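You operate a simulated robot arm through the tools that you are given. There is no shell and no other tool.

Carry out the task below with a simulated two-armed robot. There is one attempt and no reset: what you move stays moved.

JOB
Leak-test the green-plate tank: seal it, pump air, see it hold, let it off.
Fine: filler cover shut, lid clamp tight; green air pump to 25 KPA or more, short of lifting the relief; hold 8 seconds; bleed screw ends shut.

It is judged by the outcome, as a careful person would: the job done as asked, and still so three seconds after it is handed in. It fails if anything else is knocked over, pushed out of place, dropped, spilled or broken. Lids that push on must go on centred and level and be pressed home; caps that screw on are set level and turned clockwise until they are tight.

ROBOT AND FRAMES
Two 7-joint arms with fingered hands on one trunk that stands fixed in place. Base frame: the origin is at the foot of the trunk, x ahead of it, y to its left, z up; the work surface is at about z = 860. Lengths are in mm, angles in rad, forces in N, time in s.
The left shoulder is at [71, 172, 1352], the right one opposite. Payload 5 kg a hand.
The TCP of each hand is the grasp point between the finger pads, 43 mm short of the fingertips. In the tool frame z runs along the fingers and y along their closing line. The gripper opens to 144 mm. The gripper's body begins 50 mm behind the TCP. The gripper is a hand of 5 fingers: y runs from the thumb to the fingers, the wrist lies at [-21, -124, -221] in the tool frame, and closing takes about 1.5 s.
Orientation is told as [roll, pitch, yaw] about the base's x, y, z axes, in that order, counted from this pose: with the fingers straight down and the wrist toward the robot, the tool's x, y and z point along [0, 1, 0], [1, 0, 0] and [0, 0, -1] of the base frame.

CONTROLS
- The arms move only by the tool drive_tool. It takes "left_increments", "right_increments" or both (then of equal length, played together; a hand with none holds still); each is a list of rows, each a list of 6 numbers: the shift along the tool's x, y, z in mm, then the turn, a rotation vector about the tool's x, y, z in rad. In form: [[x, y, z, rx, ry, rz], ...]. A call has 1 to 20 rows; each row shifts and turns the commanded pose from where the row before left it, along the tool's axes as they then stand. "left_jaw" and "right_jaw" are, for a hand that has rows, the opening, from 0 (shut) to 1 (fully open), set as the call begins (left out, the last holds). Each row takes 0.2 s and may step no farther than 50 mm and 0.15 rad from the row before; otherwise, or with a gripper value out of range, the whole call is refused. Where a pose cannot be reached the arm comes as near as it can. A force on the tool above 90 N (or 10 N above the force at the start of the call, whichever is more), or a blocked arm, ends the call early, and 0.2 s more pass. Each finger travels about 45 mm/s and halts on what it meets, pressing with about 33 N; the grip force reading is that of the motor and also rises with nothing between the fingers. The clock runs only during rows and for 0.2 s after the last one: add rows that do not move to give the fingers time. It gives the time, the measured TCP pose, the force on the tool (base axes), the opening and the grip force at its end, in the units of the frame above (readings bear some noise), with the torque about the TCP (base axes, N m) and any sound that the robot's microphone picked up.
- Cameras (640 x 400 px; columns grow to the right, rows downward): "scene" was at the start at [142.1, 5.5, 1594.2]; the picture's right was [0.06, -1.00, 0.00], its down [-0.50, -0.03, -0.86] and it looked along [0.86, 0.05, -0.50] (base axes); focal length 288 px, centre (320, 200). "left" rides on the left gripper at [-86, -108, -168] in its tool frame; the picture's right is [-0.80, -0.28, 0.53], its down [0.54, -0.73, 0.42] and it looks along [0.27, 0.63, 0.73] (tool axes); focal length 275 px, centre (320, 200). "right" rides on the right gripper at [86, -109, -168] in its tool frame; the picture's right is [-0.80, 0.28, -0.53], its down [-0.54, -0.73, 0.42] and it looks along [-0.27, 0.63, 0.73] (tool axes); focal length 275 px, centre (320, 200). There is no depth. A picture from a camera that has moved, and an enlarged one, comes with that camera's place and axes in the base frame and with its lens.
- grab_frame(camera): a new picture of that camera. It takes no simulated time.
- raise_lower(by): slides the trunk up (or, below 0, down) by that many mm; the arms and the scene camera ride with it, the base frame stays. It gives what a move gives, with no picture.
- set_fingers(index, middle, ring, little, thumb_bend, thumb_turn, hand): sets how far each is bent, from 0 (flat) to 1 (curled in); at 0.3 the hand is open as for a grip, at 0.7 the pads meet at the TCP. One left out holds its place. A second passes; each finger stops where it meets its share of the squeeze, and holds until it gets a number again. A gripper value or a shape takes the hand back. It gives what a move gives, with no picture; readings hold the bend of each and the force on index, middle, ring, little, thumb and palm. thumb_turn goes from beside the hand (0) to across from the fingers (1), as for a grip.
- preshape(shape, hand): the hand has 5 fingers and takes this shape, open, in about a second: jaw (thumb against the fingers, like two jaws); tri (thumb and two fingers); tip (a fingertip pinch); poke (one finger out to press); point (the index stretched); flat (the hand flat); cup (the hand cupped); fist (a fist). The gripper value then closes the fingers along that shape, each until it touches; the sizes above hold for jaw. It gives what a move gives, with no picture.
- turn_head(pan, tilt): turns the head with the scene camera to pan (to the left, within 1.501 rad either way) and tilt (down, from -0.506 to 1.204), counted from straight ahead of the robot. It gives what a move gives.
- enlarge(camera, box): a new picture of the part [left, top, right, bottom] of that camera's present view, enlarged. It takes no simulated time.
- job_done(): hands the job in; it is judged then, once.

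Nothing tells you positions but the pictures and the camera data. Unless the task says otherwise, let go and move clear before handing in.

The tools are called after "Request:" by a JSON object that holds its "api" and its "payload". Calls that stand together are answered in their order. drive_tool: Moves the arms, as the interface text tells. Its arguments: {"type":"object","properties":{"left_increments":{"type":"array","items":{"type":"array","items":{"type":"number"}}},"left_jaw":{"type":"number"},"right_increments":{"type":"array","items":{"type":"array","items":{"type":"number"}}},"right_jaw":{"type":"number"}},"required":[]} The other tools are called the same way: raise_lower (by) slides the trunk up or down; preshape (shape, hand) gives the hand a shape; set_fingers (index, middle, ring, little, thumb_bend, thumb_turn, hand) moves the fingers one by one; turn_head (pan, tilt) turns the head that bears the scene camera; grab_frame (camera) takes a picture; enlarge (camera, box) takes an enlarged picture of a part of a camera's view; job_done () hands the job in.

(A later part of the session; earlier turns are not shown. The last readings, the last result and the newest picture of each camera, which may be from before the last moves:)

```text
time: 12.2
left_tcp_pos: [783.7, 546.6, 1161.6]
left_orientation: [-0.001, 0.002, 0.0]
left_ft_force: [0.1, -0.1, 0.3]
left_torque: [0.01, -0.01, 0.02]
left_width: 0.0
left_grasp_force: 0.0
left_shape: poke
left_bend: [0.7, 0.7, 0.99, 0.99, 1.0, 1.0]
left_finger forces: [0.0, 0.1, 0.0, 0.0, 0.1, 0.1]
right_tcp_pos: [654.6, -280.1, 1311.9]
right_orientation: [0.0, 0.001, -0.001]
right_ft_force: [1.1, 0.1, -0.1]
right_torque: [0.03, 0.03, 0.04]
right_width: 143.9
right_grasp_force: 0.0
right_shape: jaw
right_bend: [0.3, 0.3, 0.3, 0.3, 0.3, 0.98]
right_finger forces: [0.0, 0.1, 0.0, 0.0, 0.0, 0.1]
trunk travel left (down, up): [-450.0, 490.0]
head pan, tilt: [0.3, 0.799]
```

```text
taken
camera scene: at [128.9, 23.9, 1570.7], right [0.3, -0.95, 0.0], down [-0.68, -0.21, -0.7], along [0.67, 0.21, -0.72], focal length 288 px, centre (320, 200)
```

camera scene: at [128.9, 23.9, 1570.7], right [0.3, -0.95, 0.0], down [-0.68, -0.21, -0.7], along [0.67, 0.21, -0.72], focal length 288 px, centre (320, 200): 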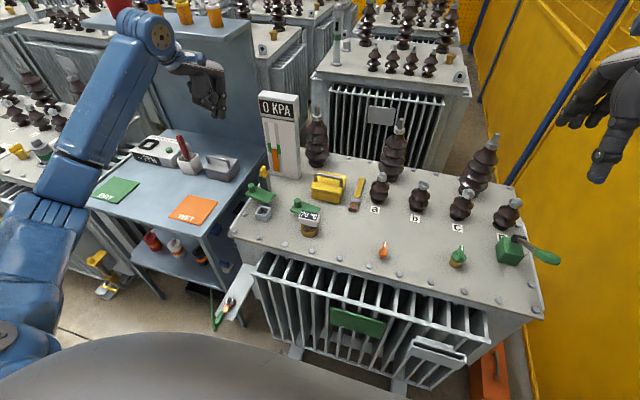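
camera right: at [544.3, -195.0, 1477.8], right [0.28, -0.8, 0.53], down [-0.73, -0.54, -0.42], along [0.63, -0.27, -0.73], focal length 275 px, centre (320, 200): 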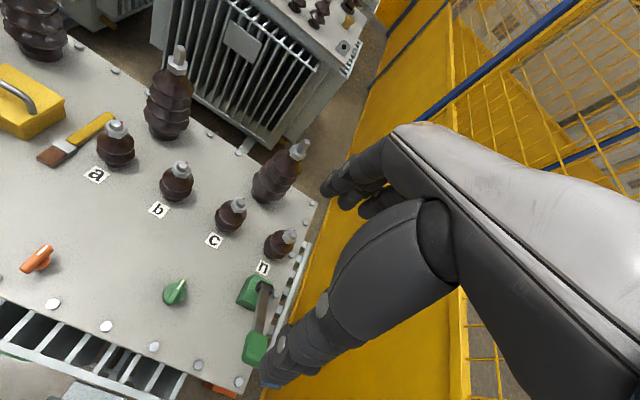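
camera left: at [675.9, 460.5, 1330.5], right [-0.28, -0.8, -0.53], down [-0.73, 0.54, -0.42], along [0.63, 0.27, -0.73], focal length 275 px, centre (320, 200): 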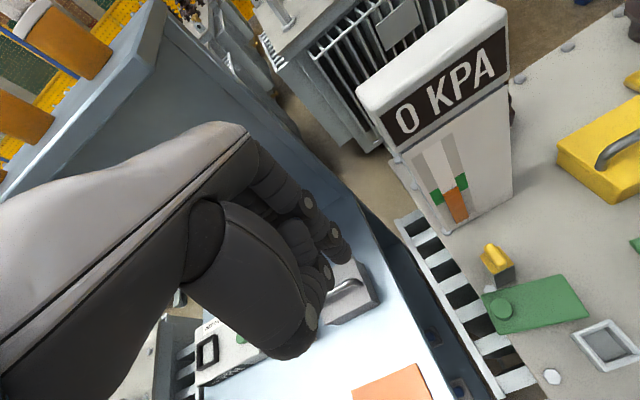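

Request:
{"api": "enlarge", "payload": {"camera": "left", "box": [180, 120, 400, 370]}}

Request:
{"api": "enlarge", "payload": {"camera": "scene", "box": [150, 30, 270, 130]}}

```text
1.60 times, centred on (290, 245) of left
camera zoom: at [675.9, 460.5, 1330.5], right [-0.28, -0.8, -0.53], down [-0.73, 0.54, -0.42], along [0.63, 0.27, -0.73], focal length 440 px, centre (368, 128)
```

zoom: 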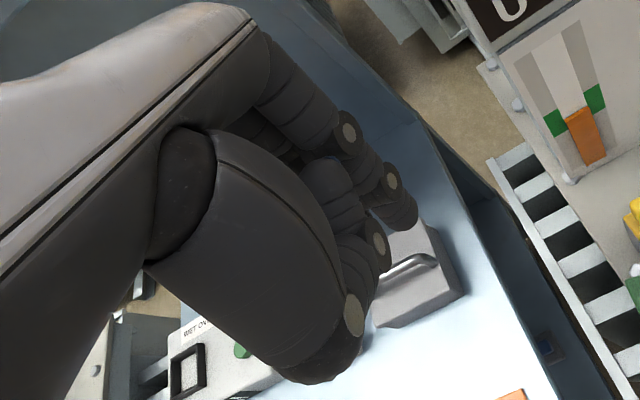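

```text
4.00 times, centred on (210, 80) of scene
camera zoom: at [128.9, 23.9, 1570.7], right [0.3, -0.95, 0.0], down [-0.68, -0.21, -0.7], along [0.67, 0.21, -0.72], focal length 1151 px, centre (760, 680)
```

zoom: 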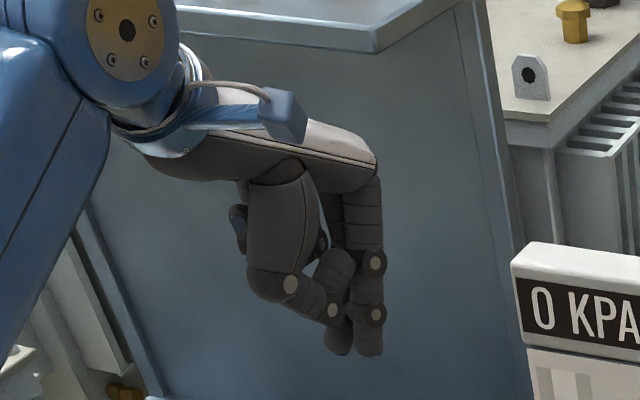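

The poke shape uses index and middle side by side with the thumb curled in front, too wide near the capped post. I'll set only the index at grip bend with the rest tucked away, and look.

Request:
{"api": "set_fingers", "payload": {"hand": "left", "index": 0.65, "middle": 1.0, "ring": 1.0, "little": 1.0, "thumb_bend": 0.2, "thumb_turn": 0.0}}

Request:
{"api": "enlarge", "payload": {"camera": "scene", "box": [150, 30, 270, 130]}}

Request:
{"api": "grab_frame", "payload": {"camera": "left"}}

```text
time: 13.2
left_tcp_pos: [784.1, 546.9, 1161.4]
left_orientation: [-0.001, 0.001, 0.0]
left_ft_force: [0.3, 0.3, -0.5]
left_torque: [-0.02, -0.03, 0.01]
left_width: 189.2
left_grasp_force: 0.1
left_shape: fingers
left_bend: [0.65, 1.0, 1.0, 1.0, 0.2, 0.0]
left_finger forces: [0.0, 0.0, 0.0, 0.0, 0.0, 0.0]
right_tcp_pos: [653.4, -280.3, 1311.4]
right_orientation: [0.0, 0.0, 0.002]
right_ft_force: [-0.8, -0.4, -0.8]
right_torque: [0.0, 0.02, 0.0]
right_width: 143.8
right_grasp_force: 0.0
right_shape: jaw
right_bend: [0.3, 0.3, 0.3, 0.3, 0.3, 0.98]
right_finger forces: [0.0, 0.0, 0.0, 0.1, 0.0, 0.0]
trunk travel left (down, up): [-450.0, 490.0]
head pan, tilt: [0.3, 0.799]
```

```text
4.00 times, centred on (210, 80) of scene
camera zoom: at [128.9, 23.8, 1570.7], right [0.3, -0.96, 0.0], down [-0.69, -0.21, -0.7], along [0.67, 0.21, -0.72], focal length 1151 px, centre (760, 680)
```

zoom: 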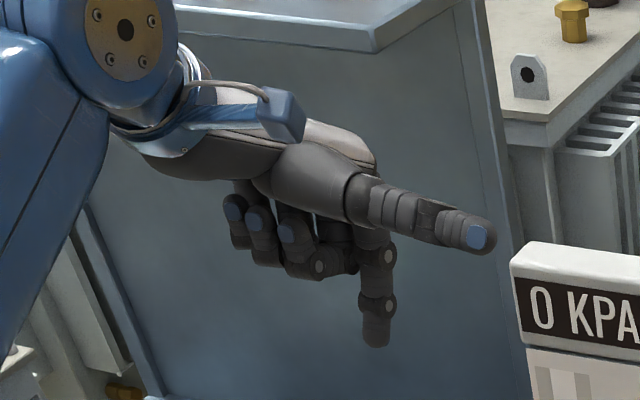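

```text
taken
camera left: at [675.9, 460.5, 1330.6], right [-0.28, -0.8, -0.53], down [-0.73, 0.54, -0.42], along [0.63, 0.27, -0.73], focal length 275 px, centre (320, 200)
```

left: 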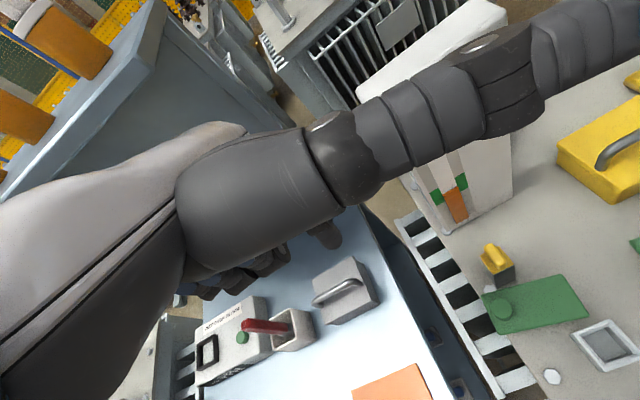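

Request:
{"api": "set_fingers", "payload": {"hand": "left", "thumb_bend": 1.0, "thumb_turn": 0.0}}

Request:
{"api": "enlarge", "payload": {"camera": "scene", "box": [150, 30, 270, 130]}}

Request:
{"api": "grab_frame", "payload": {"camera": "left"}}

```text
time: 14.2
left_tcp_pos: [783.4, 546.3, 1161.6]
left_orientation: [0.001, -0.001, 0.001]
left_ft_force: [0.5, 0.6, -0.6]
left_torque: [0.0, -0.02, 0.02]
left_width: 90.8
left_grasp_force: 0.1
left_shape: fingers
left_bend: [0.65, 1.0, 1.0, 1.0, 1.0, 0.0]
left_finger forces: [0.0, 0.0, 0.0, 0.1, 0.0, 0.1]
right_tcp_pos: [654.5, -280.2, 1312.2]
right_orientation: [0.001, 0.0, 0.0]
right_ft_force: [0.4, -0.4, 0.2]
right_torque: [-0.02, -0.01, -0.02]
right_width: 143.7
right_grasp_force: 0.1
right_shape: jaw
right_bend: [0.3, 0.3, 0.3, 0.3, 0.3, 0.98]
right_finger forces: [0.0, 0.0, 0.1, 0.0, 0.0, 0.0]
trunk travel left (down, up): [-450.0, 490.0]
head pan, tilt: [0.3, 0.799]
```

```text
4.00 times, centred on (210, 80) of scene
camera zoom: at [128.9, 23.8, 1570.7], right [0.3, -0.96, 0.0], down [-0.69, -0.21, -0.7], along [0.67, 0.21, -0.72], focal length 1151 px, centre (760, 680)
```

zoom: 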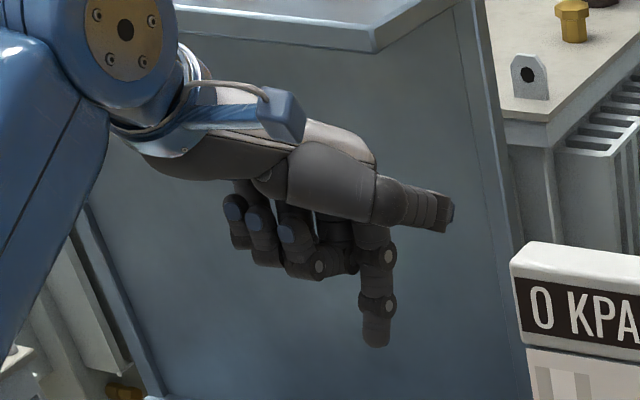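

```text
taken
camera left: at [675.9, 460.5, 1330.5], right [-0.28, -0.8, -0.53], down [-0.73, 0.54, -0.42], along [0.63, 0.27, -0.73], focal length 275 px, centre (320, 200)
```

left: 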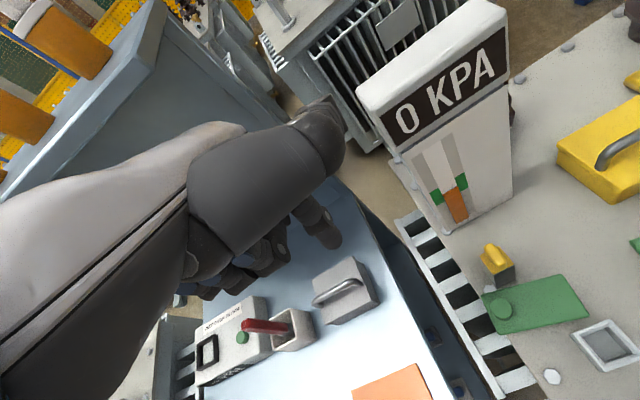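

The index now hangs alone with its tip about 25 mm ahead of and 47 mm below the TCP. I'll move it over the spot just beyond the cover's knob (knob at about (728, 447), top z 916), stopping above for a check.

Request:
{"api": "drive_tool", "payload": {"left_increments": [[-31, -19, 0, 0, 0, 0], [-31, -19, 0, 0, 0, 0], [-31, -18.6, 0, 0, 0, 0], [0, 0, 45, 0, 0, 0], [0, 0, 45, 0, 0, 0], [0, 0, 45, 0, 0, 0], [0, 0, 40, 0, 0, 0], [0, 0, 0, 0, 0, 0]]}}

Request:
{"api": "grab_frame", "payload": {"camera": "left"}}

Request:
{"api": "enlarge", "payload": {"camera": "scene", "box": [220, 130, 300, 230]}}

```text
time: 16.0
left_tcp_pos: [729.8, 454.2, 986.0]
left_orientation: [0.0, 0.001, 0.0]
left_ft_force: [-1.4, 0.2, 0.5]
left_torque: [0.02, -0.02, 0.01]
left_width: 91.0
left_grasp_force: 0.1
left_shape: fingers
left_bend: [0.65, 1.0, 1.0, 1.0, 1.0, 0.0]
left_finger forces: [0.0, 0.0, 0.0, 0.1, 0.0, 0.0]
right_tcp_pos: [653.9, -281.5, 1312.0]
right_orientation: [0.001, 0.0, 0.0]
right_ft_force: [-0.6, 0.1, -0.9]
right_torque: [0.0, 0.0, 0.02]
right_width: 143.6
right_grasp_force: 0.1
right_shape: jaw
right_bend: [0.3, 0.3, 0.3, 0.3, 0.3, 0.98]
right_finger forces: [0.1, 0.1, 0.0, 0.0, 0.0, 0.0]
trunk travel left (down, up): [-450.0, 490.0]
head pan, tilt: [0.3, 0.799]
```

```text
taken
camera left: at [621.5, 368.3, 1154.3], right [-0.28, -0.8, -0.53], down [-0.73, 0.54, -0.42], along [0.63, 0.27, -0.73], focal length 275 px, centre (320, 200)
```

left: 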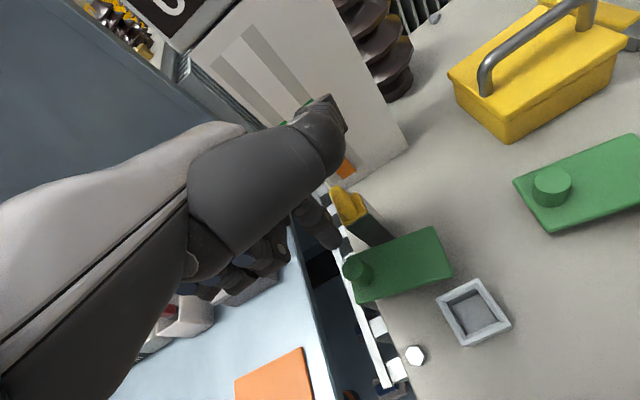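

```text
4.00 times, centred on (260, 180) of scene
camera zoom: at [128.5, 23.5, 1570.7], right [0.3, -0.96, 0.0], down [-0.68, -0.21, -0.7], along [0.67, 0.21, -0.72], focal length 1151 px, centre (560, 280)
```

zoom: 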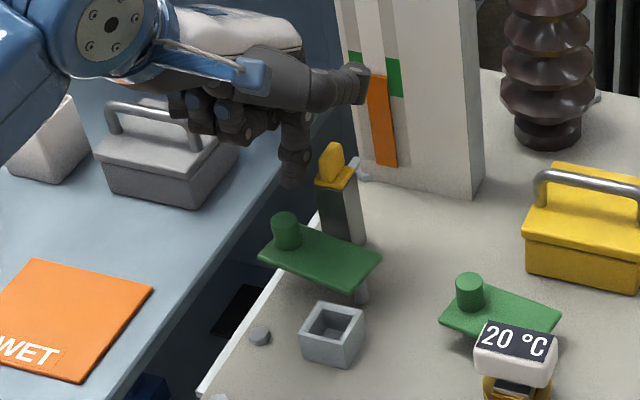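

Request:
{"api": "enlarge", "payload": {"camera": "left", "box": [290, 160, 530, 360]}}

Request:
{"api": "enlarge", "payload": {"camera": "scene", "box": [230, 155, 290, 205]}}

```text
2.00 times, centred on (410, 260) of left
camera zoom: at [621.5, 368.3, 1154.3], right [-0.28, -0.8, -0.53], down [-0.73, 0.54, -0.42], along [0.63, 0.27, -0.73], focal length 551 px, centre (140, 80)
```

zoom: 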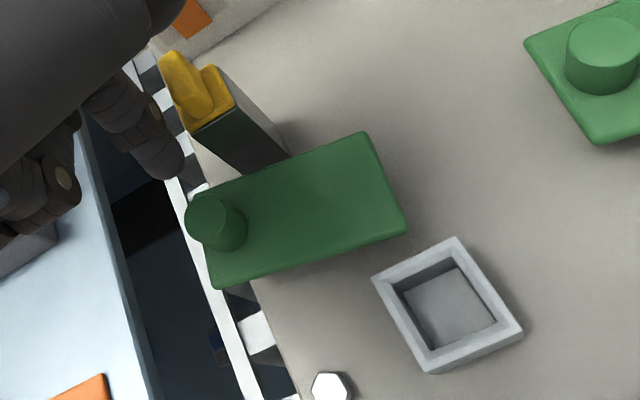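

```text
8.00 times, centred on (260, 180) of scene
camera zoom: at [128.5, 23.5, 1570.7], right [0.3, -0.96, 0.0], down [-0.68, -0.21, -0.7], along [0.67, 0.21, -0.72], focal length 2303 px, centre (800, 360)
```

zoom: 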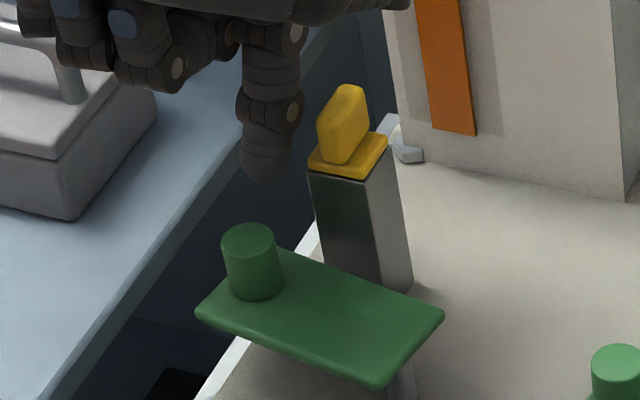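

Knob centre is about (725, 447) with top z 927; neck at (660, 377), pivot near (717, 383). I lower the finger behind the knob and begin swinging the cover toward the robot.

Request:
{"api": "drive_tool", "payload": {"left_increments": [[0, 0, 15, 0, 0, 0], [0, 0, 15, 0, 0, 0], [0, 0, 0, 0, 0, 0]]}}

Request:
{"api": "enlarge", "payload": {"camera": "scene", "box": [230, 155, 290, 205]}}

Request:
{"api": "enlarge", "payload": {"camera": "left", "box": [290, 160, 530, 360]}}

```text
time: 16.8
left_tcp_pos: [729.8, 454.7, 956.3]
left_orientation: [0.0, 0.0, -0.002]
left_ft_force: [0.1, 1.1, -0.1]
left_torque: [0.01, 0.01, 0.02]
left_width: 91.2
left_grasp_force: 0.5
left_shape: fingers
left_bend: [0.65, 1.0, 1.0, 1.0, 1.0, 0.0]
left_finger forces: [0.4, 0.0, 0.0, 0.0, 0.0, 0.0]
right_tcp_pos: [654.5, -280.0, 1311.0]
right_orientation: [-0.001, 0.001, 0.001]
right_ft_force: [0.9, 0.4, 0.4]
right_torque: [0.0, -0.01, -0.01]
right_width: 143.8
right_grasp_force: 0.0
right_shape: jaw
right_bend: [0.3, 0.3, 0.3, 0.3, 0.3, 0.98]
right_finger forces: [0.0, 0.0, 0.1, 0.0, 0.0, 0.1]
trunk travel left (down, up): [-450.0, 490.0]
head pan, tilt: [0.3, 0.799]
```

```text
8.00 times, centred on (260, 180) of scene
camera zoom: at [128.7, 23.8, 1570.7], right [0.3, -0.96, 0.0], down [-0.69, -0.21, -0.7], along [0.67, 0.21, -0.72], focal length 2303 px, centre (800, 360)
```

zoom: 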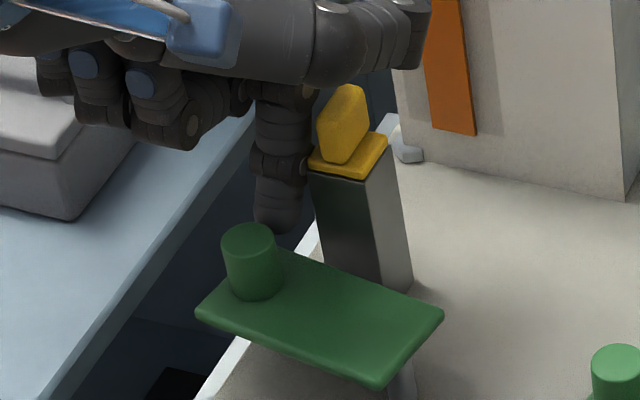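

```text
2.00 times, centred on (410, 260) of left
camera zoom: at [621.7, 367.8, 1125.5], right [-0.28, -0.8, -0.53], down [-0.73, 0.54, -0.42], along [0.63, 0.27, -0.73], focal length 551 px, centre (140, 80)
```

zoom: 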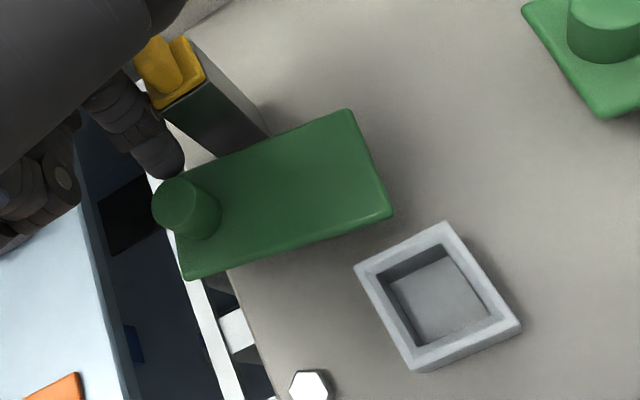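

Request:
{"api": "drive_tool", "payload": {"left_increments": [[-2, -6, 0, 0, 0, 0], [-2, -6, 0, 0, 0, 0], [0, -6, 0, 0, 0, 0]]}}

Request:
{"api": "enlarge", "payload": {"camera": "scene", "box": [230, 155, 290, 205]}}

Request:
{"api": "enlarge", "payload": {"camera": "left", "box": [290, 160, 530, 360]}}

```text
time: 17.6
left_tcp_pos: [711.4, 449.2, 956.3]
left_orientation: [0.0, 0.0, -0.001]
left_ft_force: [1.3, -0.9, 0.3]
left_torque: [-0.02, -0.02, 0.01]
left_width: 91.1
left_grasp_force: 0.6
left_shape: fingers
left_bend: [0.65, 1.0, 1.0, 1.0, 1.0, 0.0]
left_finger forces: [0.2, 0.1, 0.0, 0.0, 0.0, 0.0]
right_tcp_pos: [653.8, -279.7, 1311.0]
right_orientation: [-0.001, -0.001, -0.001]
right_ft_force: [0.1, -0.1, -0.1]
right_torque: [-0.04, 0.01, 0.02]
right_width: 143.8
right_grasp_force: 0.0
right_shape: jaw
right_bend: [0.3, 0.3, 0.3, 0.3, 0.3, 0.98]
right_finger forces: [0.0, 0.0, 0.0, 0.0, 0.0, 0.0]
trunk travel left (down, up): [-450.0, 490.0]
head pan, tilt: [0.3, 0.799]
```

```text
8.00 times, centred on (260, 180) of scene
camera zoom: at [128.8, 23.9, 1570.7], right [0.3, -0.96, 0.0], down [-0.69, -0.21, -0.7], along [0.67, 0.21, -0.72], focal length 2303 px, centre (800, 360)
```

zoom: 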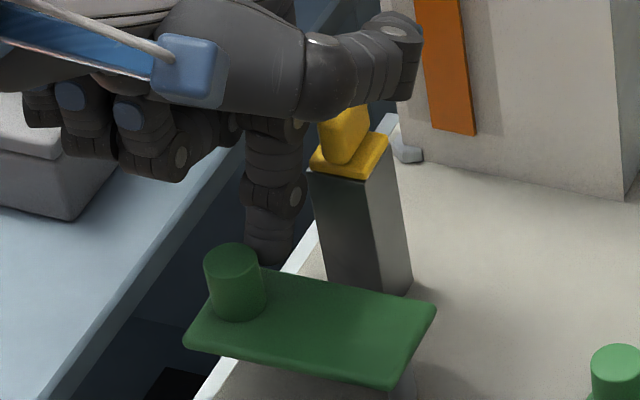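

```text
2.00 times, centred on (410, 260) of left
camera zoom: at [603.4, 363.1, 1125.3], right [-0.28, -0.8, -0.53], down [-0.73, 0.54, -0.42], along [0.63, 0.27, -0.73], focal length 551 px, centre (140, 80)
```

zoom: 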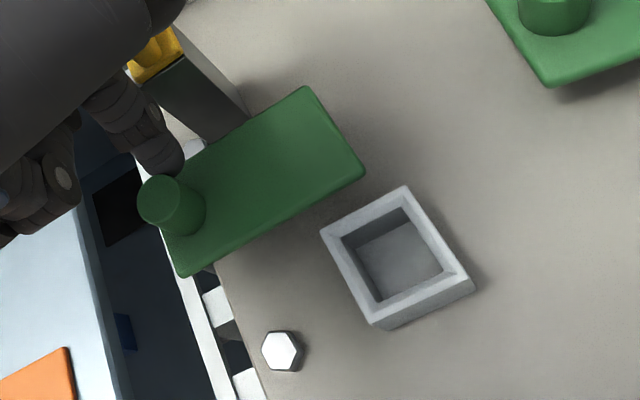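

The cover swings freely with almost no force. I continue along the arc in small steps.

Request:
{"api": "drive_tool", "payload": {"left_increments": [[1.2, -5.8, 0, 0, 0, 0], [1.2, -5.8, 0, 0, 0, 0], [0.2, -5.8, 0, 0, 0, 0], [0.2, -5.7, 0, 0, 0, 0], [-0.8, -5.7, 0, 0, 0, 0], [-0.8, -5.7, 0, 0, 0, 0], [-1.7, -5.5, 0, 0, 0, 0], [-1.7, -5.5, 0, 0, 0, 0]]}}

Request:
{"api": "enlarge", "payload": {"camera": "scene", "box": [230, 155, 290, 205]}}

Request:
{"api": "enlarge", "payload": {"camera": "left", "box": [290, 160, 530, 360]}}

```text
time: 19.4
left_tcp_pos: [663.8, 447.4, 956.5]
left_orientation: [0.001, 0.0, 0.001]
left_ft_force: [0.4, -0.6, -0.2]
left_torque: [-0.01, -0.03, 0.02]
left_width: 91.2
left_grasp_force: 0.1
left_shape: fingers
left_bend: [0.65, 1.0, 1.0, 1.0, 1.0, 0.0]
left_finger forces: [0.1, 0.0, 0.0, 0.1, 0.1, 0.0]
right_tcp_pos: [653.3, -279.2, 1312.0]
right_orientation: [-0.001, 0.0, 0.0]
right_ft_force: [-0.4, -0.3, -0.5]
right_torque: [0.03, -0.04, -0.02]
right_width: 143.8
right_grasp_force: 0.0
right_shape: jaw
right_bend: [0.3, 0.3, 0.3, 0.3, 0.3, 0.98]
right_finger forces: [0.1, 0.0, 0.0, 0.0, 0.0, 0.1]
trunk travel left (down, up): [-450.0, 490.0]
head pan, tilt: [0.3, 0.799]
```

```text
8.00 times, centred on (260, 180) of scene
camera zoom: at [128.6, 23.8, 1570.7], right [0.3, -0.96, 0.0], down [-0.69, -0.21, -0.7], along [0.67, 0.21, -0.72], focal length 2303 px, centre (800, 360)
```

zoom: 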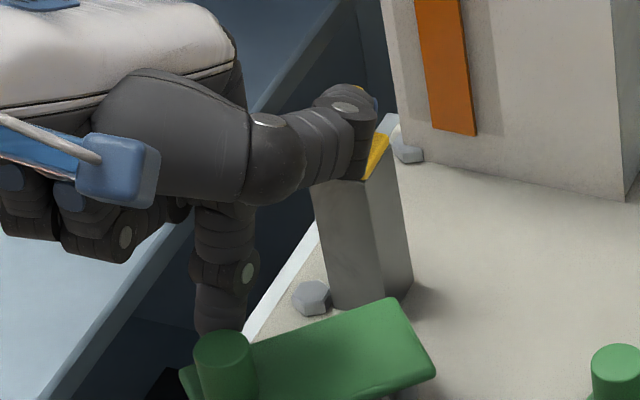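

```text
2.00 times, centred on (410, 260) of left
camera zoom: at [555.6, 360.9, 1126.0], right [-0.28, -0.8, -0.53], down [-0.73, 0.54, -0.42], along [0.63, 0.27, -0.73], focal length 551 px, centre (140, 80)
```

zoom: 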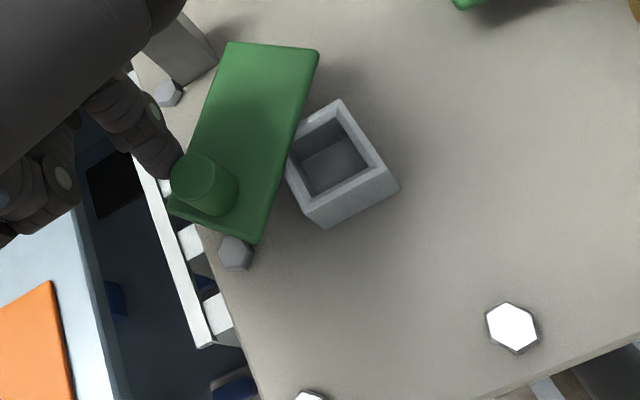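

Request:
{"api": "drive_tool", "payload": {"left_increments": [[-2.7, -5.1, 0, 0, 0, 0], [-2.7, -5.1, 0, 0, 0, 0], [-3.5, -4.6, 0, 0, 0, 0], [-3.5, -4.6, 0, 0, 0, 0], [-4.2, -4, 0, 0, 0, 0], [-4.3, -3.9, 0, 0, 0, 0], [-4.7, -3.2, 0, 0, 0, 0], [-4.7, -3.2, 0, 0, 0, 0]]}}

Request:
{"api": "enlarge", "payload": {"camera": "scene", "box": [230, 165, 300, 225]}}

Request:
{"api": "enlarge", "payload": {"camera": "left", "box": [290, 160, 530, 360]}}

```text
time: 21.2
left_tcp_pos: [629.8, 416.2, 955.9]
left_orientation: [0.001, 0.0, 0.0]
left_ft_force: [0.5, -0.2, -0.9]
left_torque: [0.02, 0.0, 0.05]
left_width: 91.1
left_grasp_force: 0.2
left_shape: fingers
left_bend: [0.65, 1.0, 1.0, 1.0, 1.0, 0.0]
left_finger forces: [0.3, 0.0, 0.0, 0.1, 0.1, 0.0]
right_tcp_pos: [653.3, -280.4, 1310.7]
right_orientation: [0.0, -0.002, 0.001]
right_ft_force: [-1.0, 0.2, -1.5]
right_torque: [0.04, 0.01, 0.01]
right_width: 144.0
right_grasp_force: 0.0
right_shape: jaw
right_bend: [0.3, 0.3, 0.3, 0.3, 0.3, 0.98]
right_finger forces: [0.0, 0.1, 0.0, 0.0, 0.0, 0.1]
trunk travel left (down, up): [-450.0, 490.0]
head pan, tilt: [0.3, 0.799]
```

```text
6.67 times, centred on (265, 195) of scene
camera zoom: at [128.7, 23.7, 1570.7], right [0.3, -0.96, 0.0], down [-0.69, -0.21, -0.7], along [0.67, 0.21, -0.72], focal length 1919 px, centre (687, 233)
```

zoom: 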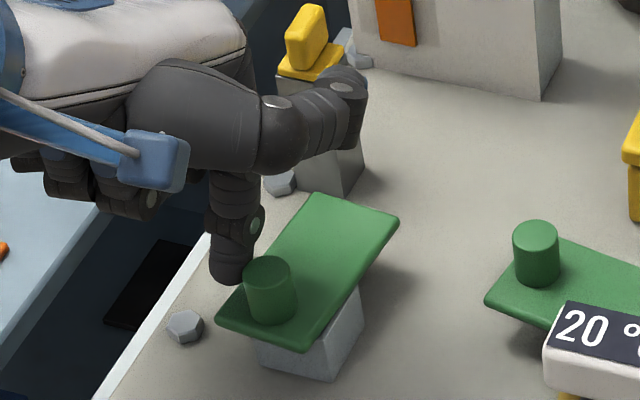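

```text
2.00 times, centred on (410, 260) of left
camera zoom: at [521.8, 329.4, 1125.1], right [-0.28, -0.8, -0.53], down [-0.73, 0.54, -0.42], along [0.63, 0.27, -0.73], focal length 551 px, centre (140, 80)
```

zoom: 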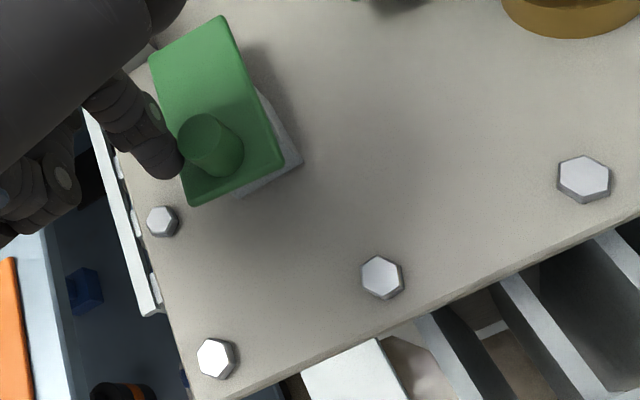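

Nearly shut. I push the last part and watch for the stop.

Request:
{"api": "drive_tool", "payload": {"left_increments": [[-5.5, -2.4, 0, 0, 0, 0], [-5.5, -2.3, 0, 0, 0, 0], [-3.5, -1, 0, 0, 0, 0], [-3.5, -1, 0, 0, 0, 0], [-2, 0, 0, 0, 0, 0]]}}

Request:
{"api": "enlarge", "payload": {"camera": "scene", "box": [230, 165, 300, 225]}}

Request:
{"api": "enlarge", "payload": {"camera": "left", "box": [290, 160, 530, 360]}}

```text
time: 22.4
left_tcp_pos: [624.7, 400.5, 956.8]
left_orientation: [0.0, 0.001, 0.003]
left_ft_force: [1.7, 34.2, 4.6]
left_torque: [1.05, -0.14, 0.72]
left_width: 91.9
left_grasp_force: 17.0
left_shape: fingers
left_bend: [0.64, 1.0, 1.0, 1.0, 1.0, 0.0]
left_finger forces: [33.6, 0.0, 0.0, 0.0, 0.1, 0.0]
right_tcp_pos: [653.1, -276.9, 1312.7]
right_orientation: [-0.003, -0.001, 0.002]
right_ft_force: [-0.2, -0.4, 0.2]
right_torque: [-0.01, 0.01, -0.01]
right_width: 144.1
right_grasp_force: 0.0
right_shape: jaw
right_bend: [0.3, 0.3, 0.3, 0.3, 0.3, 0.98]
right_finger forces: [0.0, 0.1, 0.0, 0.1, 0.0, 0.0]
trunk travel left (down, up): [-450.0, 490.0]
head pan, tilt: [0.3, 0.799]
```

```text
6.67 times, centred on (265, 195) of scene
camera zoom: at [128.6, 28.8, 1570.7], right [0.3, -0.95, 0.0], down [-0.68, -0.22, -0.7], along [0.67, 0.21, -0.72], focal length 1919 px, centre (687, 233)
```

zoom: 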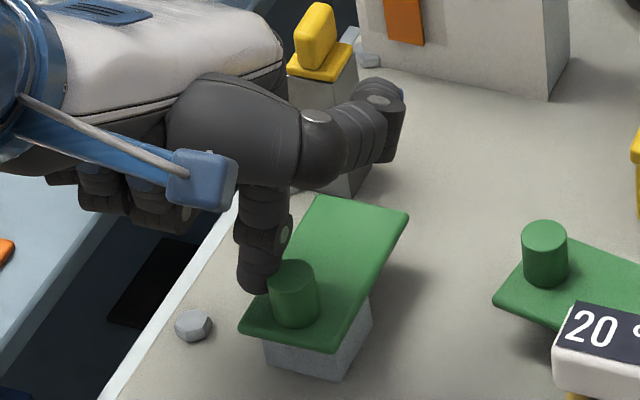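

```text
2.00 times, centred on (410, 260) of left
camera zoom: at [517.0, 314.1, 1125.1], right [-0.28, -0.8, -0.54], down [-0.73, 0.54, -0.42], along [0.63, 0.27, -0.73], focal length 551 px, centre (140, 80)
```

zoom: 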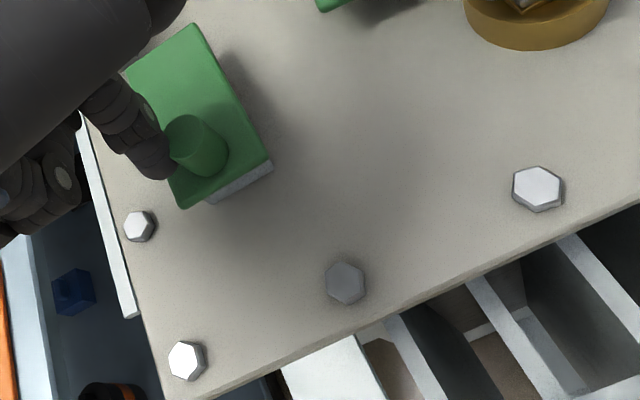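

The cover has met its stop (34 N) and lies over the neck. I back off sideways, then up and clear.

Request:
{"api": "drive_tool", "payload": {"left_increments": [[8, 0, 0, 0, 0, 0], [12, 0, 0, 0, 0, 0], [15, 0, -20, 0, 0, 0], [0, 0, -45, 0, 0, 0], [0, 0, -45, 0, 0, 0], [0, -20, -40, 0, 0, 0], [0, -20, -40, 0, 0, 0]]}}

Request:
{"api": "turn_head", "payload": {"pan": 0.15, "tilt": 0.8}}

Request:
{"api": "grab_frame", "payload": {"camera": "scene"}}

Request:
{"api": "grab_frame", "payload": {"camera": "left"}}

```text
time: 24.0
left_tcp_pos: [583.0, 429.6, 1144.0]
left_orientation: [-0.001, 0.0, -0.002]
left_ft_force: [-0.3, -1.2, -0.2]
left_torque: [0.06, -0.03, -0.01]
left_width: 90.9
left_grasp_force: 0.0
left_shape: fingers
left_bend: [0.65, 1.0, 1.0, 1.0, 1.0, 0.0]
left_finger forces: [0.0, 0.0, 0.0, 0.1, 0.0, 0.0]
right_tcp_pos: [652.5, -281.5, 1311.7]
right_orientation: [0.001, 0.0, -0.001]
right_ft_force: [-0.2, 0.4, 0.4]
right_torque: [0.08, -0.07, -0.04]
right_width: 143.8
right_grasp_force: 0.1
right_shape: jaw
right_bend: [0.3, 0.3, 0.3, 0.3, 0.3, 0.98]
right_finger forces: [0.1, 0.1, 0.1, 0.0, 0.1, 0.0]
trunk travel left (down, up): [-450.0, 490.0]
head pan, tilt: [0.3, 0.799]
```

```text
time: 24.7
left_tcp_pos: [584.7, 429.8, 1143.3]
left_orientation: [0.0, -0.001, 0.001]
left_ft_force: [0.4, -0.7, -0.3]
left_torque: [0.01, 0.01, -0.02]
left_width: 91.2
left_grasp_force: 0.0
left_shape: fingers
left_bend: [0.65, 1.0, 1.0, 1.0, 1.0, 0.0]
left_finger forces: [0.0, 0.0, 0.1, 0.0, 0.1, 0.0]
right_tcp_pos: [654.1, -279.6, 1310.6]
right_orientation: [0.0, 0.0, 0.0]
right_ft_force: [0.3, -0.8, 0.4]
right_torque: [0.03, 0.0, 0.01]
right_width: 143.9
right_grasp_force: 0.1
right_shape: jaw
right_bend: [0.3, 0.3, 0.3, 0.3, 0.3, 0.98]
right_finger forces: [0.1, 0.0, 0.0, 0.1, 0.0, 0.1]
trunk travel left (down, up): [-450.0, 490.0]
head pan, tilt: [0.15, 0.799]
```

```text
taken
camera scene: at [131.7, 11.8, 1570.7], right [0.15, -0.99, 0.0], down [-0.71, -0.11, -0.7], along [0.69, 0.1, -0.72], focal length 288 px, centre (320, 200)
```

scene: 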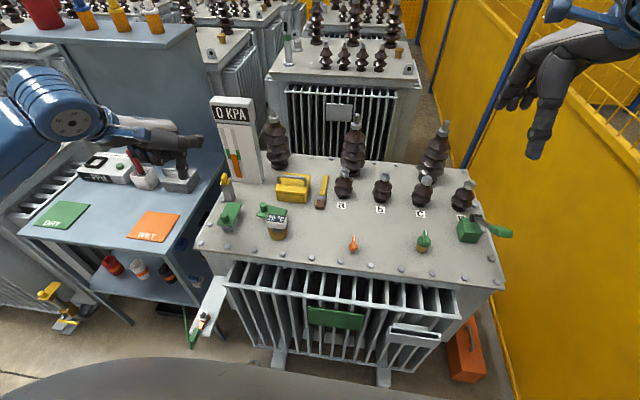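

```text
taken
camera left: at [476.5, 343.4, 1312.9], right [-0.28, -0.8, -0.53], down [-0.73, 0.54, -0.42], along [0.63, 0.27, -0.73], focal length 275 px, centre (320, 200)
```

left: 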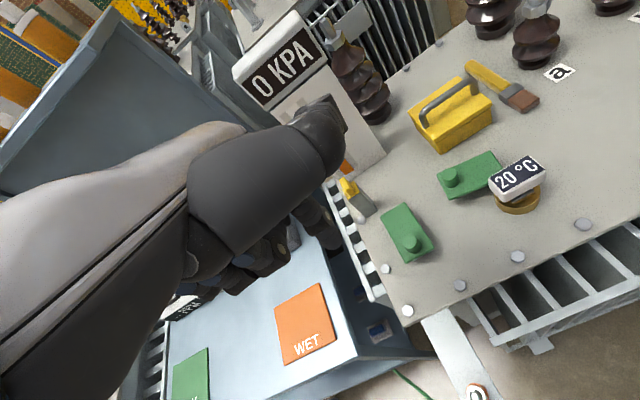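

Request:
{"api": "enlarge", "payload": {"camera": "scene", "box": [195, 165, 295, 245]}}

Request:
{"api": "enlarge", "payload": {"camera": "left", "box": [360, 180, 460, 280]}}

Request:
{"api": "enlarge", "payload": {"camera": "scene", "box": [325, 220, 385, 270]}}

Request:
{"api": "enlarge", "payload": {"camera": "scene", "box": [395, 200, 520, 280]}}

```text
5.00 times, centred on (245, 205) of scene
camera zoom: at [131.7, 11.8, 1570.7], right [0.15, -0.99, 0.0], down [-0.71, -0.11, -0.7], along [0.69, 0.1, -0.72], focal length 1439 px, centre (695, 175)
```

zoom: 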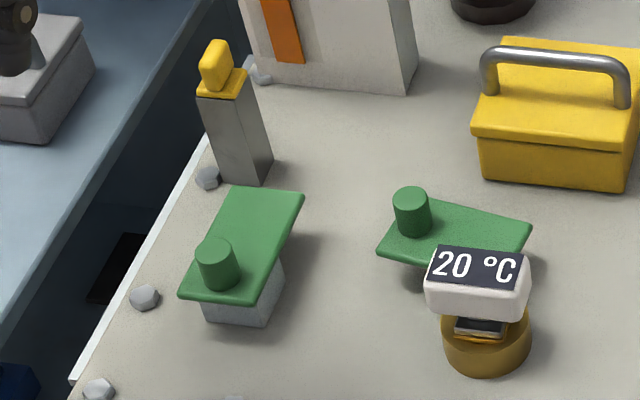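

```text
4.00 times, centred on (410, 230) of left
camera zoom: at [476.5, 343.4, 1312.9], right [-0.28, -0.8, -0.53], down [-0.73, 0.54, -0.42], along [0.63, 0.27, -0.73], focal length 1101 px, centre (-40, 80)
```

zoom: 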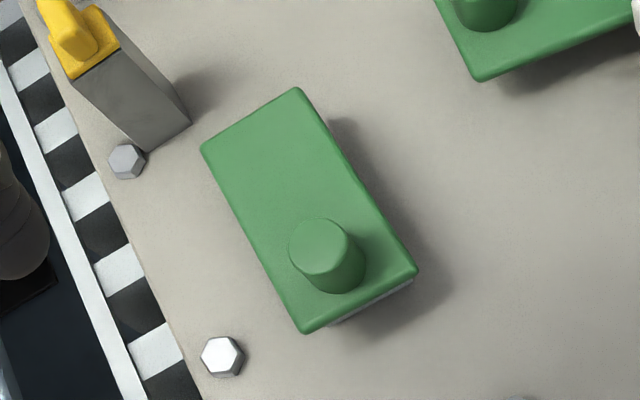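

```text
8.00 times, centred on (355, 245) of scene
camera zoom: at [131.7, 11.8, 1570.7], right [0.15, -0.99, 0.0], down [-0.71, -0.11, -0.7], along [0.69, 0.1, -0.72], focal length 2303 px, centre (40, -160)
```

zoom: 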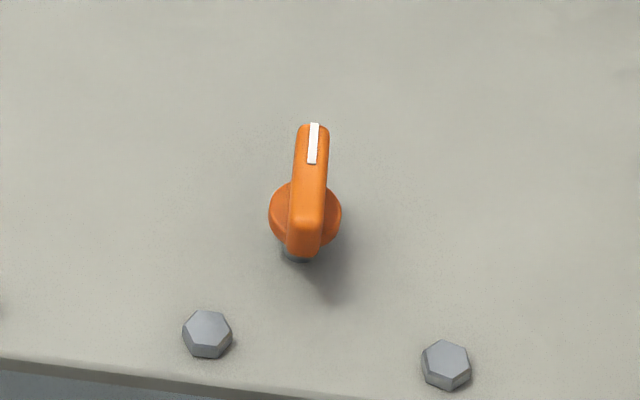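

```text
5.00 times, centred on (458, 240) of scene
camera zoom: at [131.7, 11.8, 1570.7], right [0.15, -0.99, 0.0], down [-0.71, -0.11, -0.7], along [0.69, 0.1, -0.72], focal length 1439 px, centre (-368, 0)
```

zoom: 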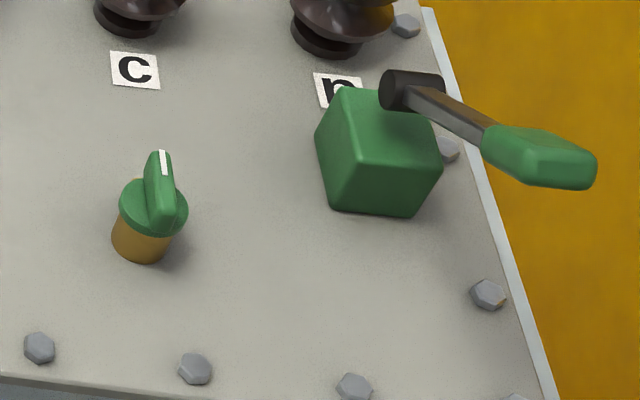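

The filler cover is shut. Next the lid clamp: the orange T-knob at about (625, -10), bar along x with top near z 899. I give the right hand the three-finger shape and yaw it by +90° high up, so it can grip across the bar and turn clockwise.

Request:
{"api": "preshape", "payload": {"hand": "right", "shape": "tri"}}

Request:
{"api": "drive_tool", "payload": {"right_increments": [[0, 0, 0, 0, 0, -0.1428], [0, 0, 0, 0, 0, -0.1428], [0, 0, 0, 0, 0, -0.1428], [0, 0, 0, 0, 0, -0.1428], [0, 0, 0, 0, 0, -0.1428], [0, 0, 0, 0, 0, -0.1428], [0, 0, 0, 0, 0, -0.1428], [0, 0, 0, 0, 0, -0.1428], [0, 0, 0, 0, 0, -0.1428], [0, 0, 0, 0, 0, -0.1428], [0, 0, 0, 0, 0, -0.1428]]}}

Request:
{"api": "turn_head", "payload": {"pan": -0.25, "tilt": 0.65}}

Request:
{"api": "grab_frame", "payload": {"camera": "scene"}}

Request:
{"api": "grab_frame", "payload": {"camera": "right"}}

```text
time: 25.6
left_tcp_pos: [583.6, 430.4, 1144.5]
left_orientation: [0.001, 0.0, 0.0]
left_ft_force: [-0.5, -0.1, -0.2]
left_torque: [-0.03, 0.0, -0.01]
left_width: 91.1
left_grasp_force: 0.1
left_shape: fingers
left_bend: [0.65, 1.0, 1.0, 1.0, 1.0, 0.0]
left_finger forces: [0.1, 0.1, 0.1, 0.0, 0.1, 0.1]
right_tcp_pos: [653.3, -281.4, 1311.7]
right_orientation: [0.001, 0.001, 0.0]
right_ft_force: [-0.4, 0.9, 0.6]
right_torque: [0.0, -0.01, -0.03]
right_width: 143.6
right_grasp_force: 0.0
right_shape: tri
right_bend: [0.3, 0.3, 0.99, 0.99, 0.3, 0.98]
right_finger forces: [0.0, 0.0, 0.0, 0.1, 0.0, 0.0]
trunk travel left (down, up): [-450.0, 490.0]
head pan, tilt: [0.15, 0.799]
```

```text
time: 28.0
left_tcp_pos: [584.6, 429.9, 1144.2]
left_orientation: [0.001, 0.0, 0.0]
left_ft_force: [0.1, -0.2, -0.3]
left_torque: [-0.02, 0.01, 0.02]
left_width: 90.8
left_grasp_force: 0.0
left_shape: fingers
left_bend: [0.65, 1.0, 1.0, 1.0, 1.0, 0.0]
left_finger forces: [0.0, 0.1, 0.1, 0.0, 0.0, 0.0]
right_tcp_pos: [652.8, -280.3, 1313.2]
right_orientation: [-0.001, 0.0, 1.574]
right_ft_force: [0.2, 0.8, -0.2]
right_torque: [-0.02, 0.0, 0.01]
right_width: 143.5
right_grasp_force: 0.1
right_shape: tri
right_bend: [0.3, 0.3, 0.99, 0.99, 0.3, 0.98]
right_finger forces: [0.0, 0.0, 0.0, 0.1, 0.1, 0.0]
trunk travel left (down, up): [-450.0, 490.0]
head pan, tilt: [0.15, 0.799]
```

```text
time: 28.9
left_tcp_pos: [584.2, 429.9, 1143.4]
left_orientation: [0.001, -0.001, 0.001]
left_ft_force: [0.1, -0.5, -1.1]
left_torque: [0.02, -0.01, -0.02]
left_width: 91.0
left_grasp_force: 0.1
left_shape: fingers
left_bend: [0.65, 1.0, 1.0, 1.0, 1.0, 0.0]
left_finger forces: [0.0, 0.0, 0.1, 0.1, 0.0, 0.0]
right_tcp_pos: [654.7, -280.9, 1313.4]
right_orientation: [0.0, 0.0, 1.57]
right_ft_force: [0.2, 0.4, -0.5]
right_torque: [-0.01, -0.01, 0.0]
right_width: 143.7
right_grasp_force: 0.1
right_shape: tri
right_bend: [0.3, 0.3, 0.99, 0.99, 0.3, 0.98]
right_finger forces: [0.0, 0.0, 0.0, 0.1, 0.0, 0.1]
trunk travel left (down, up): [-450.0, 490.0]
head pan, tilt: [-0.25, 0.649]
```

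```text
taken
camera scene: at [135.7, -21.5, 1583.3], right [-0.25, -0.97, 0.0], down [-0.59, 0.15, -0.8], along [0.77, -0.2, -0.6], focal length 288 px, centre (320, 200)
```

scene: 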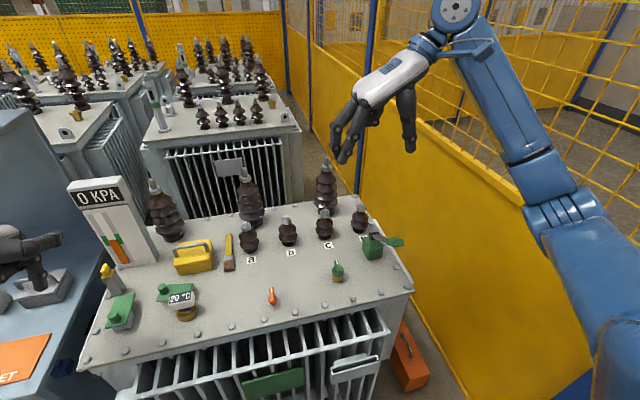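

```text
taken
camera right: at [567.5, -389.2, 1479.8], right [0.8, 0.28, 0.53], down [0.54, -0.73, -0.42], along [0.27, 0.63, -0.73], focal length 275 px, centre (320, 200)
```

right: 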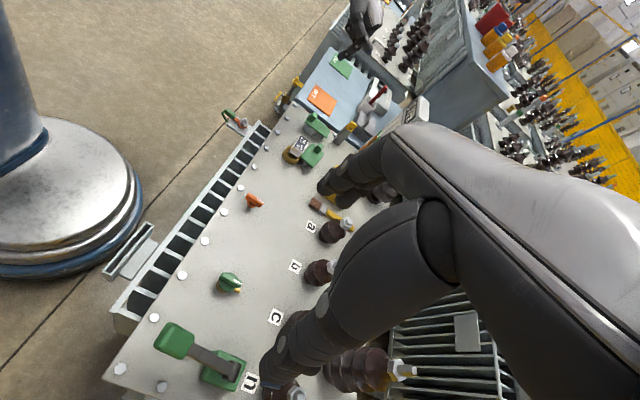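

Request:
{"api": "drive_tool", "payload": {"right_increments": [[3.3, 30.1, 31.4, 0, 0, 0], [3.3, 30.1, 31.4, 0, 0, 0], [3.3, 30.1, 31.4, 0, 0, 0], [3.3, 30.1, 31.4, 0, 0, 0], [3.3, 30.1, 31.4, 0, 0, 0], [3.3, 30.1, 31.4, 0, 0, 0], [3.3, 30.1, 31.4, 0, 0, 0], [3.3, 30.1, 31.4, 0, 0, 0], [3.3, 30.1, 31.4, 0, 0, 0], [0, 0, 0, 0, 0, 0]], "right_jaw": 0.4}}

Request:
{"api": "turn_head", "payload": {"pan": 0.0, "tilt": 0.8}}

Request:
{"api": "grab_frame", "payload": {"camera": "scene"}}

Request:
{"api": "grab_frame", "payload": {"camera": "right"}}

```text
time: 31.1
left_tcp_pos: [583.1, 429.5, 1144.9]
left_orientation: [0.001, -0.001, 0.0]
left_ft_force: [0.5, 0.1, 0.0]
left_torque: [-0.01, 0.01, 0.02]
left_width: 90.9
left_grasp_force: 0.0
left_shape: fingers
left_bend: [0.65, 1.0, 1.0, 1.0, 1.0, 0.0]
left_finger forces: [0.0, 0.1, 0.1, 0.0, 0.0, 0.1]
right_tcp_pos: [621.9, -10.2, 1032.6]
right_orientation: [0.0, 0.0, 1.571]
right_ft_force: [-0.3, -0.1, 0.2]
right_torque: [0.01, 0.01, -0.02]
right_width: 57.8
right_grasp_force: 0.1
right_shape: tri
right_bend: [0.74, 0.49, 0.99, 0.99, 0.73, 1.0]
right_finger forces: [0.0, 0.0, 0.1, 0.1, 0.0, 0.1]
trunk travel left (down, up): [-450.0, 490.0]
head pan, tilt: [-0.25, 0.649]
```

```text
time: 31.8
left_tcp_pos: [584.5, 429.5, 1144.4]
left_orientation: [-0.002, 0.001, 0.001]
left_ft_force: [-0.1, 0.3, -0.3]
left_torque: [-0.01, 0.0, -0.02]
left_width: 91.0
left_grasp_force: 0.1
left_shape: fingers
left_bend: [0.65, 1.0, 1.0, 1.0, 1.0, 0.0]
left_finger forces: [0.0, 0.1, 0.1, 0.0, 0.0, 0.0]
right_tcp_pos: [622.2, -10.3, 1031.8]
right_orientation: [0.001, 0.0, 1.571]
right_ft_force: [0.2, -0.4, 0.1]
right_torque: [0.02, 0.0, -0.02]
right_width: 57.7
right_grasp_force: 0.0
right_shape: tri
right_bend: [0.74, 0.49, 0.99, 0.99, 0.73, 1.0]
right_finger forces: [0.0, 0.0, 0.0, 0.0, 0.0, 0.0]
trunk travel left (down, up): [-450.0, 490.0]
head pan, tilt: [0.0, 0.799]
```

```text
taken
camera scene: at [132.5, 0.1, 1570.7], right [0.0, -1.0, 0.0], down [-0.72, 0.0, -0.7], along [0.7, 0.0, -0.72], focal length 288 px, centre (320, 200)
```

scene: 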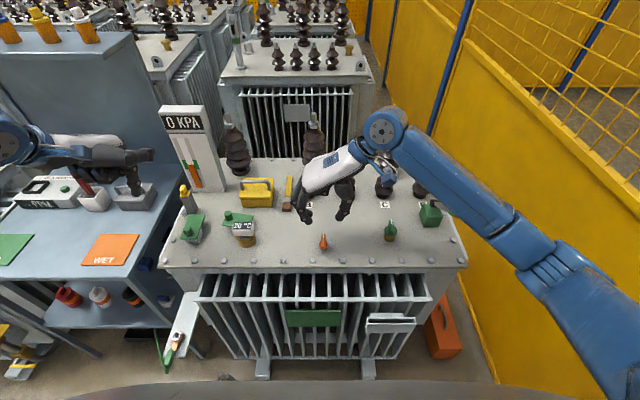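

```text
taken
camera right: at [536.8, -119.1, 1198.9], right [0.8, 0.28, 0.53], down [0.54, -0.73, -0.42], along [0.27, 0.63, -0.73], focal length 275 px, centre (320, 200)
```

right: 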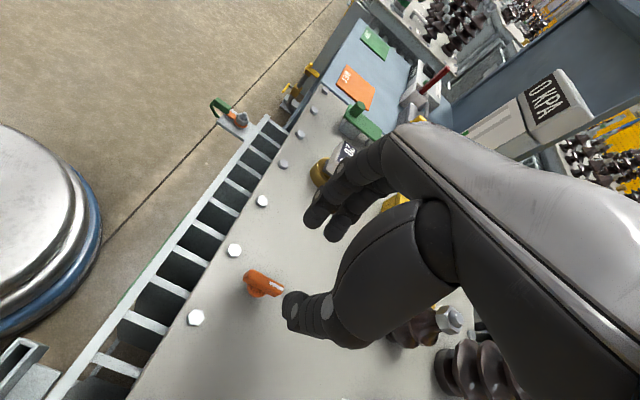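

Request:
{"api": "enlarge", "payload": {"camera": "scene", "box": [280, 140, 380, 260]}}

Request:
{"api": "enlarge", "payload": {"camera": "right", "box": [220, 130, 440, 370]}}

```text
3.33 times, centred on (330, 200) of scene
camera zoom: at [132.5, 0.1, 1570.7], right [0.0, -1.0, 0.0], down [-0.72, 0.0, -0.7], along [0.7, 0.0, -0.72], focal length 959 px, centre (287, 200)
```

zoom: 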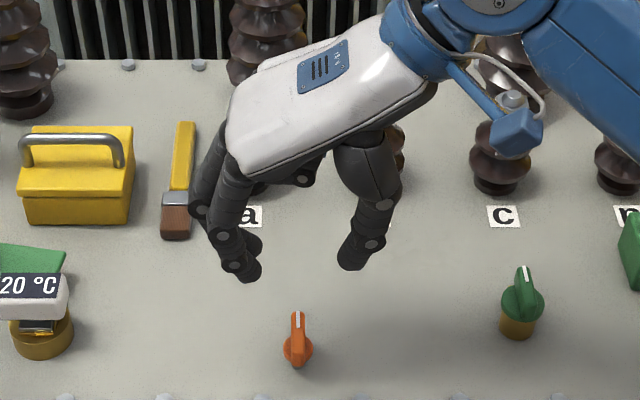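

```text
1.67 times, centred on (330, 250) of right
camera zoom: at [536.8, -119.1, 1198.9], right [0.8, 0.28, 0.53], down [0.54, -0.73, -0.42], along [0.27, 0.63, -0.73], focal length 459 px, centre (303, 117)
```

zoom: 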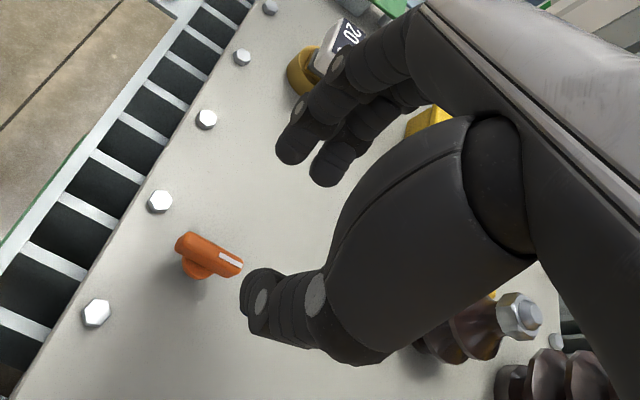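

Request:
{"api": "enlarge", "payload": {"camera": "right", "box": [235, 255, 299, 305]}}

Request:
{"api": "enlarge", "payload": {"camera": "scene", "box": [300, 220, 348, 256]}}

```text
8.00 times, centred on (267, 280) of right
camera zoom: at [536.8, -119.1, 1198.9], right [0.8, 0.28, 0.53], down [0.54, -0.73, -0.42], along [0.27, 0.63, -0.73], focal length 2202 px, centre (744, -440)
```

zoom: 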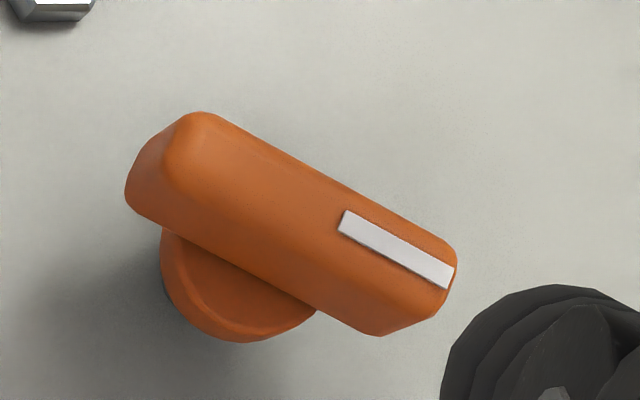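

```text
11.11 times, centred on (324, 238) of scene
camera zoom: at [132.5, 0.1, 1570.7], right [0.0, -1.0, 0.0], down [-0.72, 0.0, -0.7], along [0.7, 0.0, -0.72], focal length 3198 px, centre (276, -222)
```

zoom: 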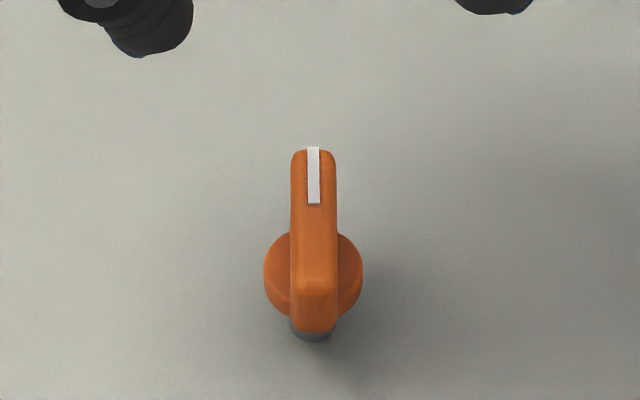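

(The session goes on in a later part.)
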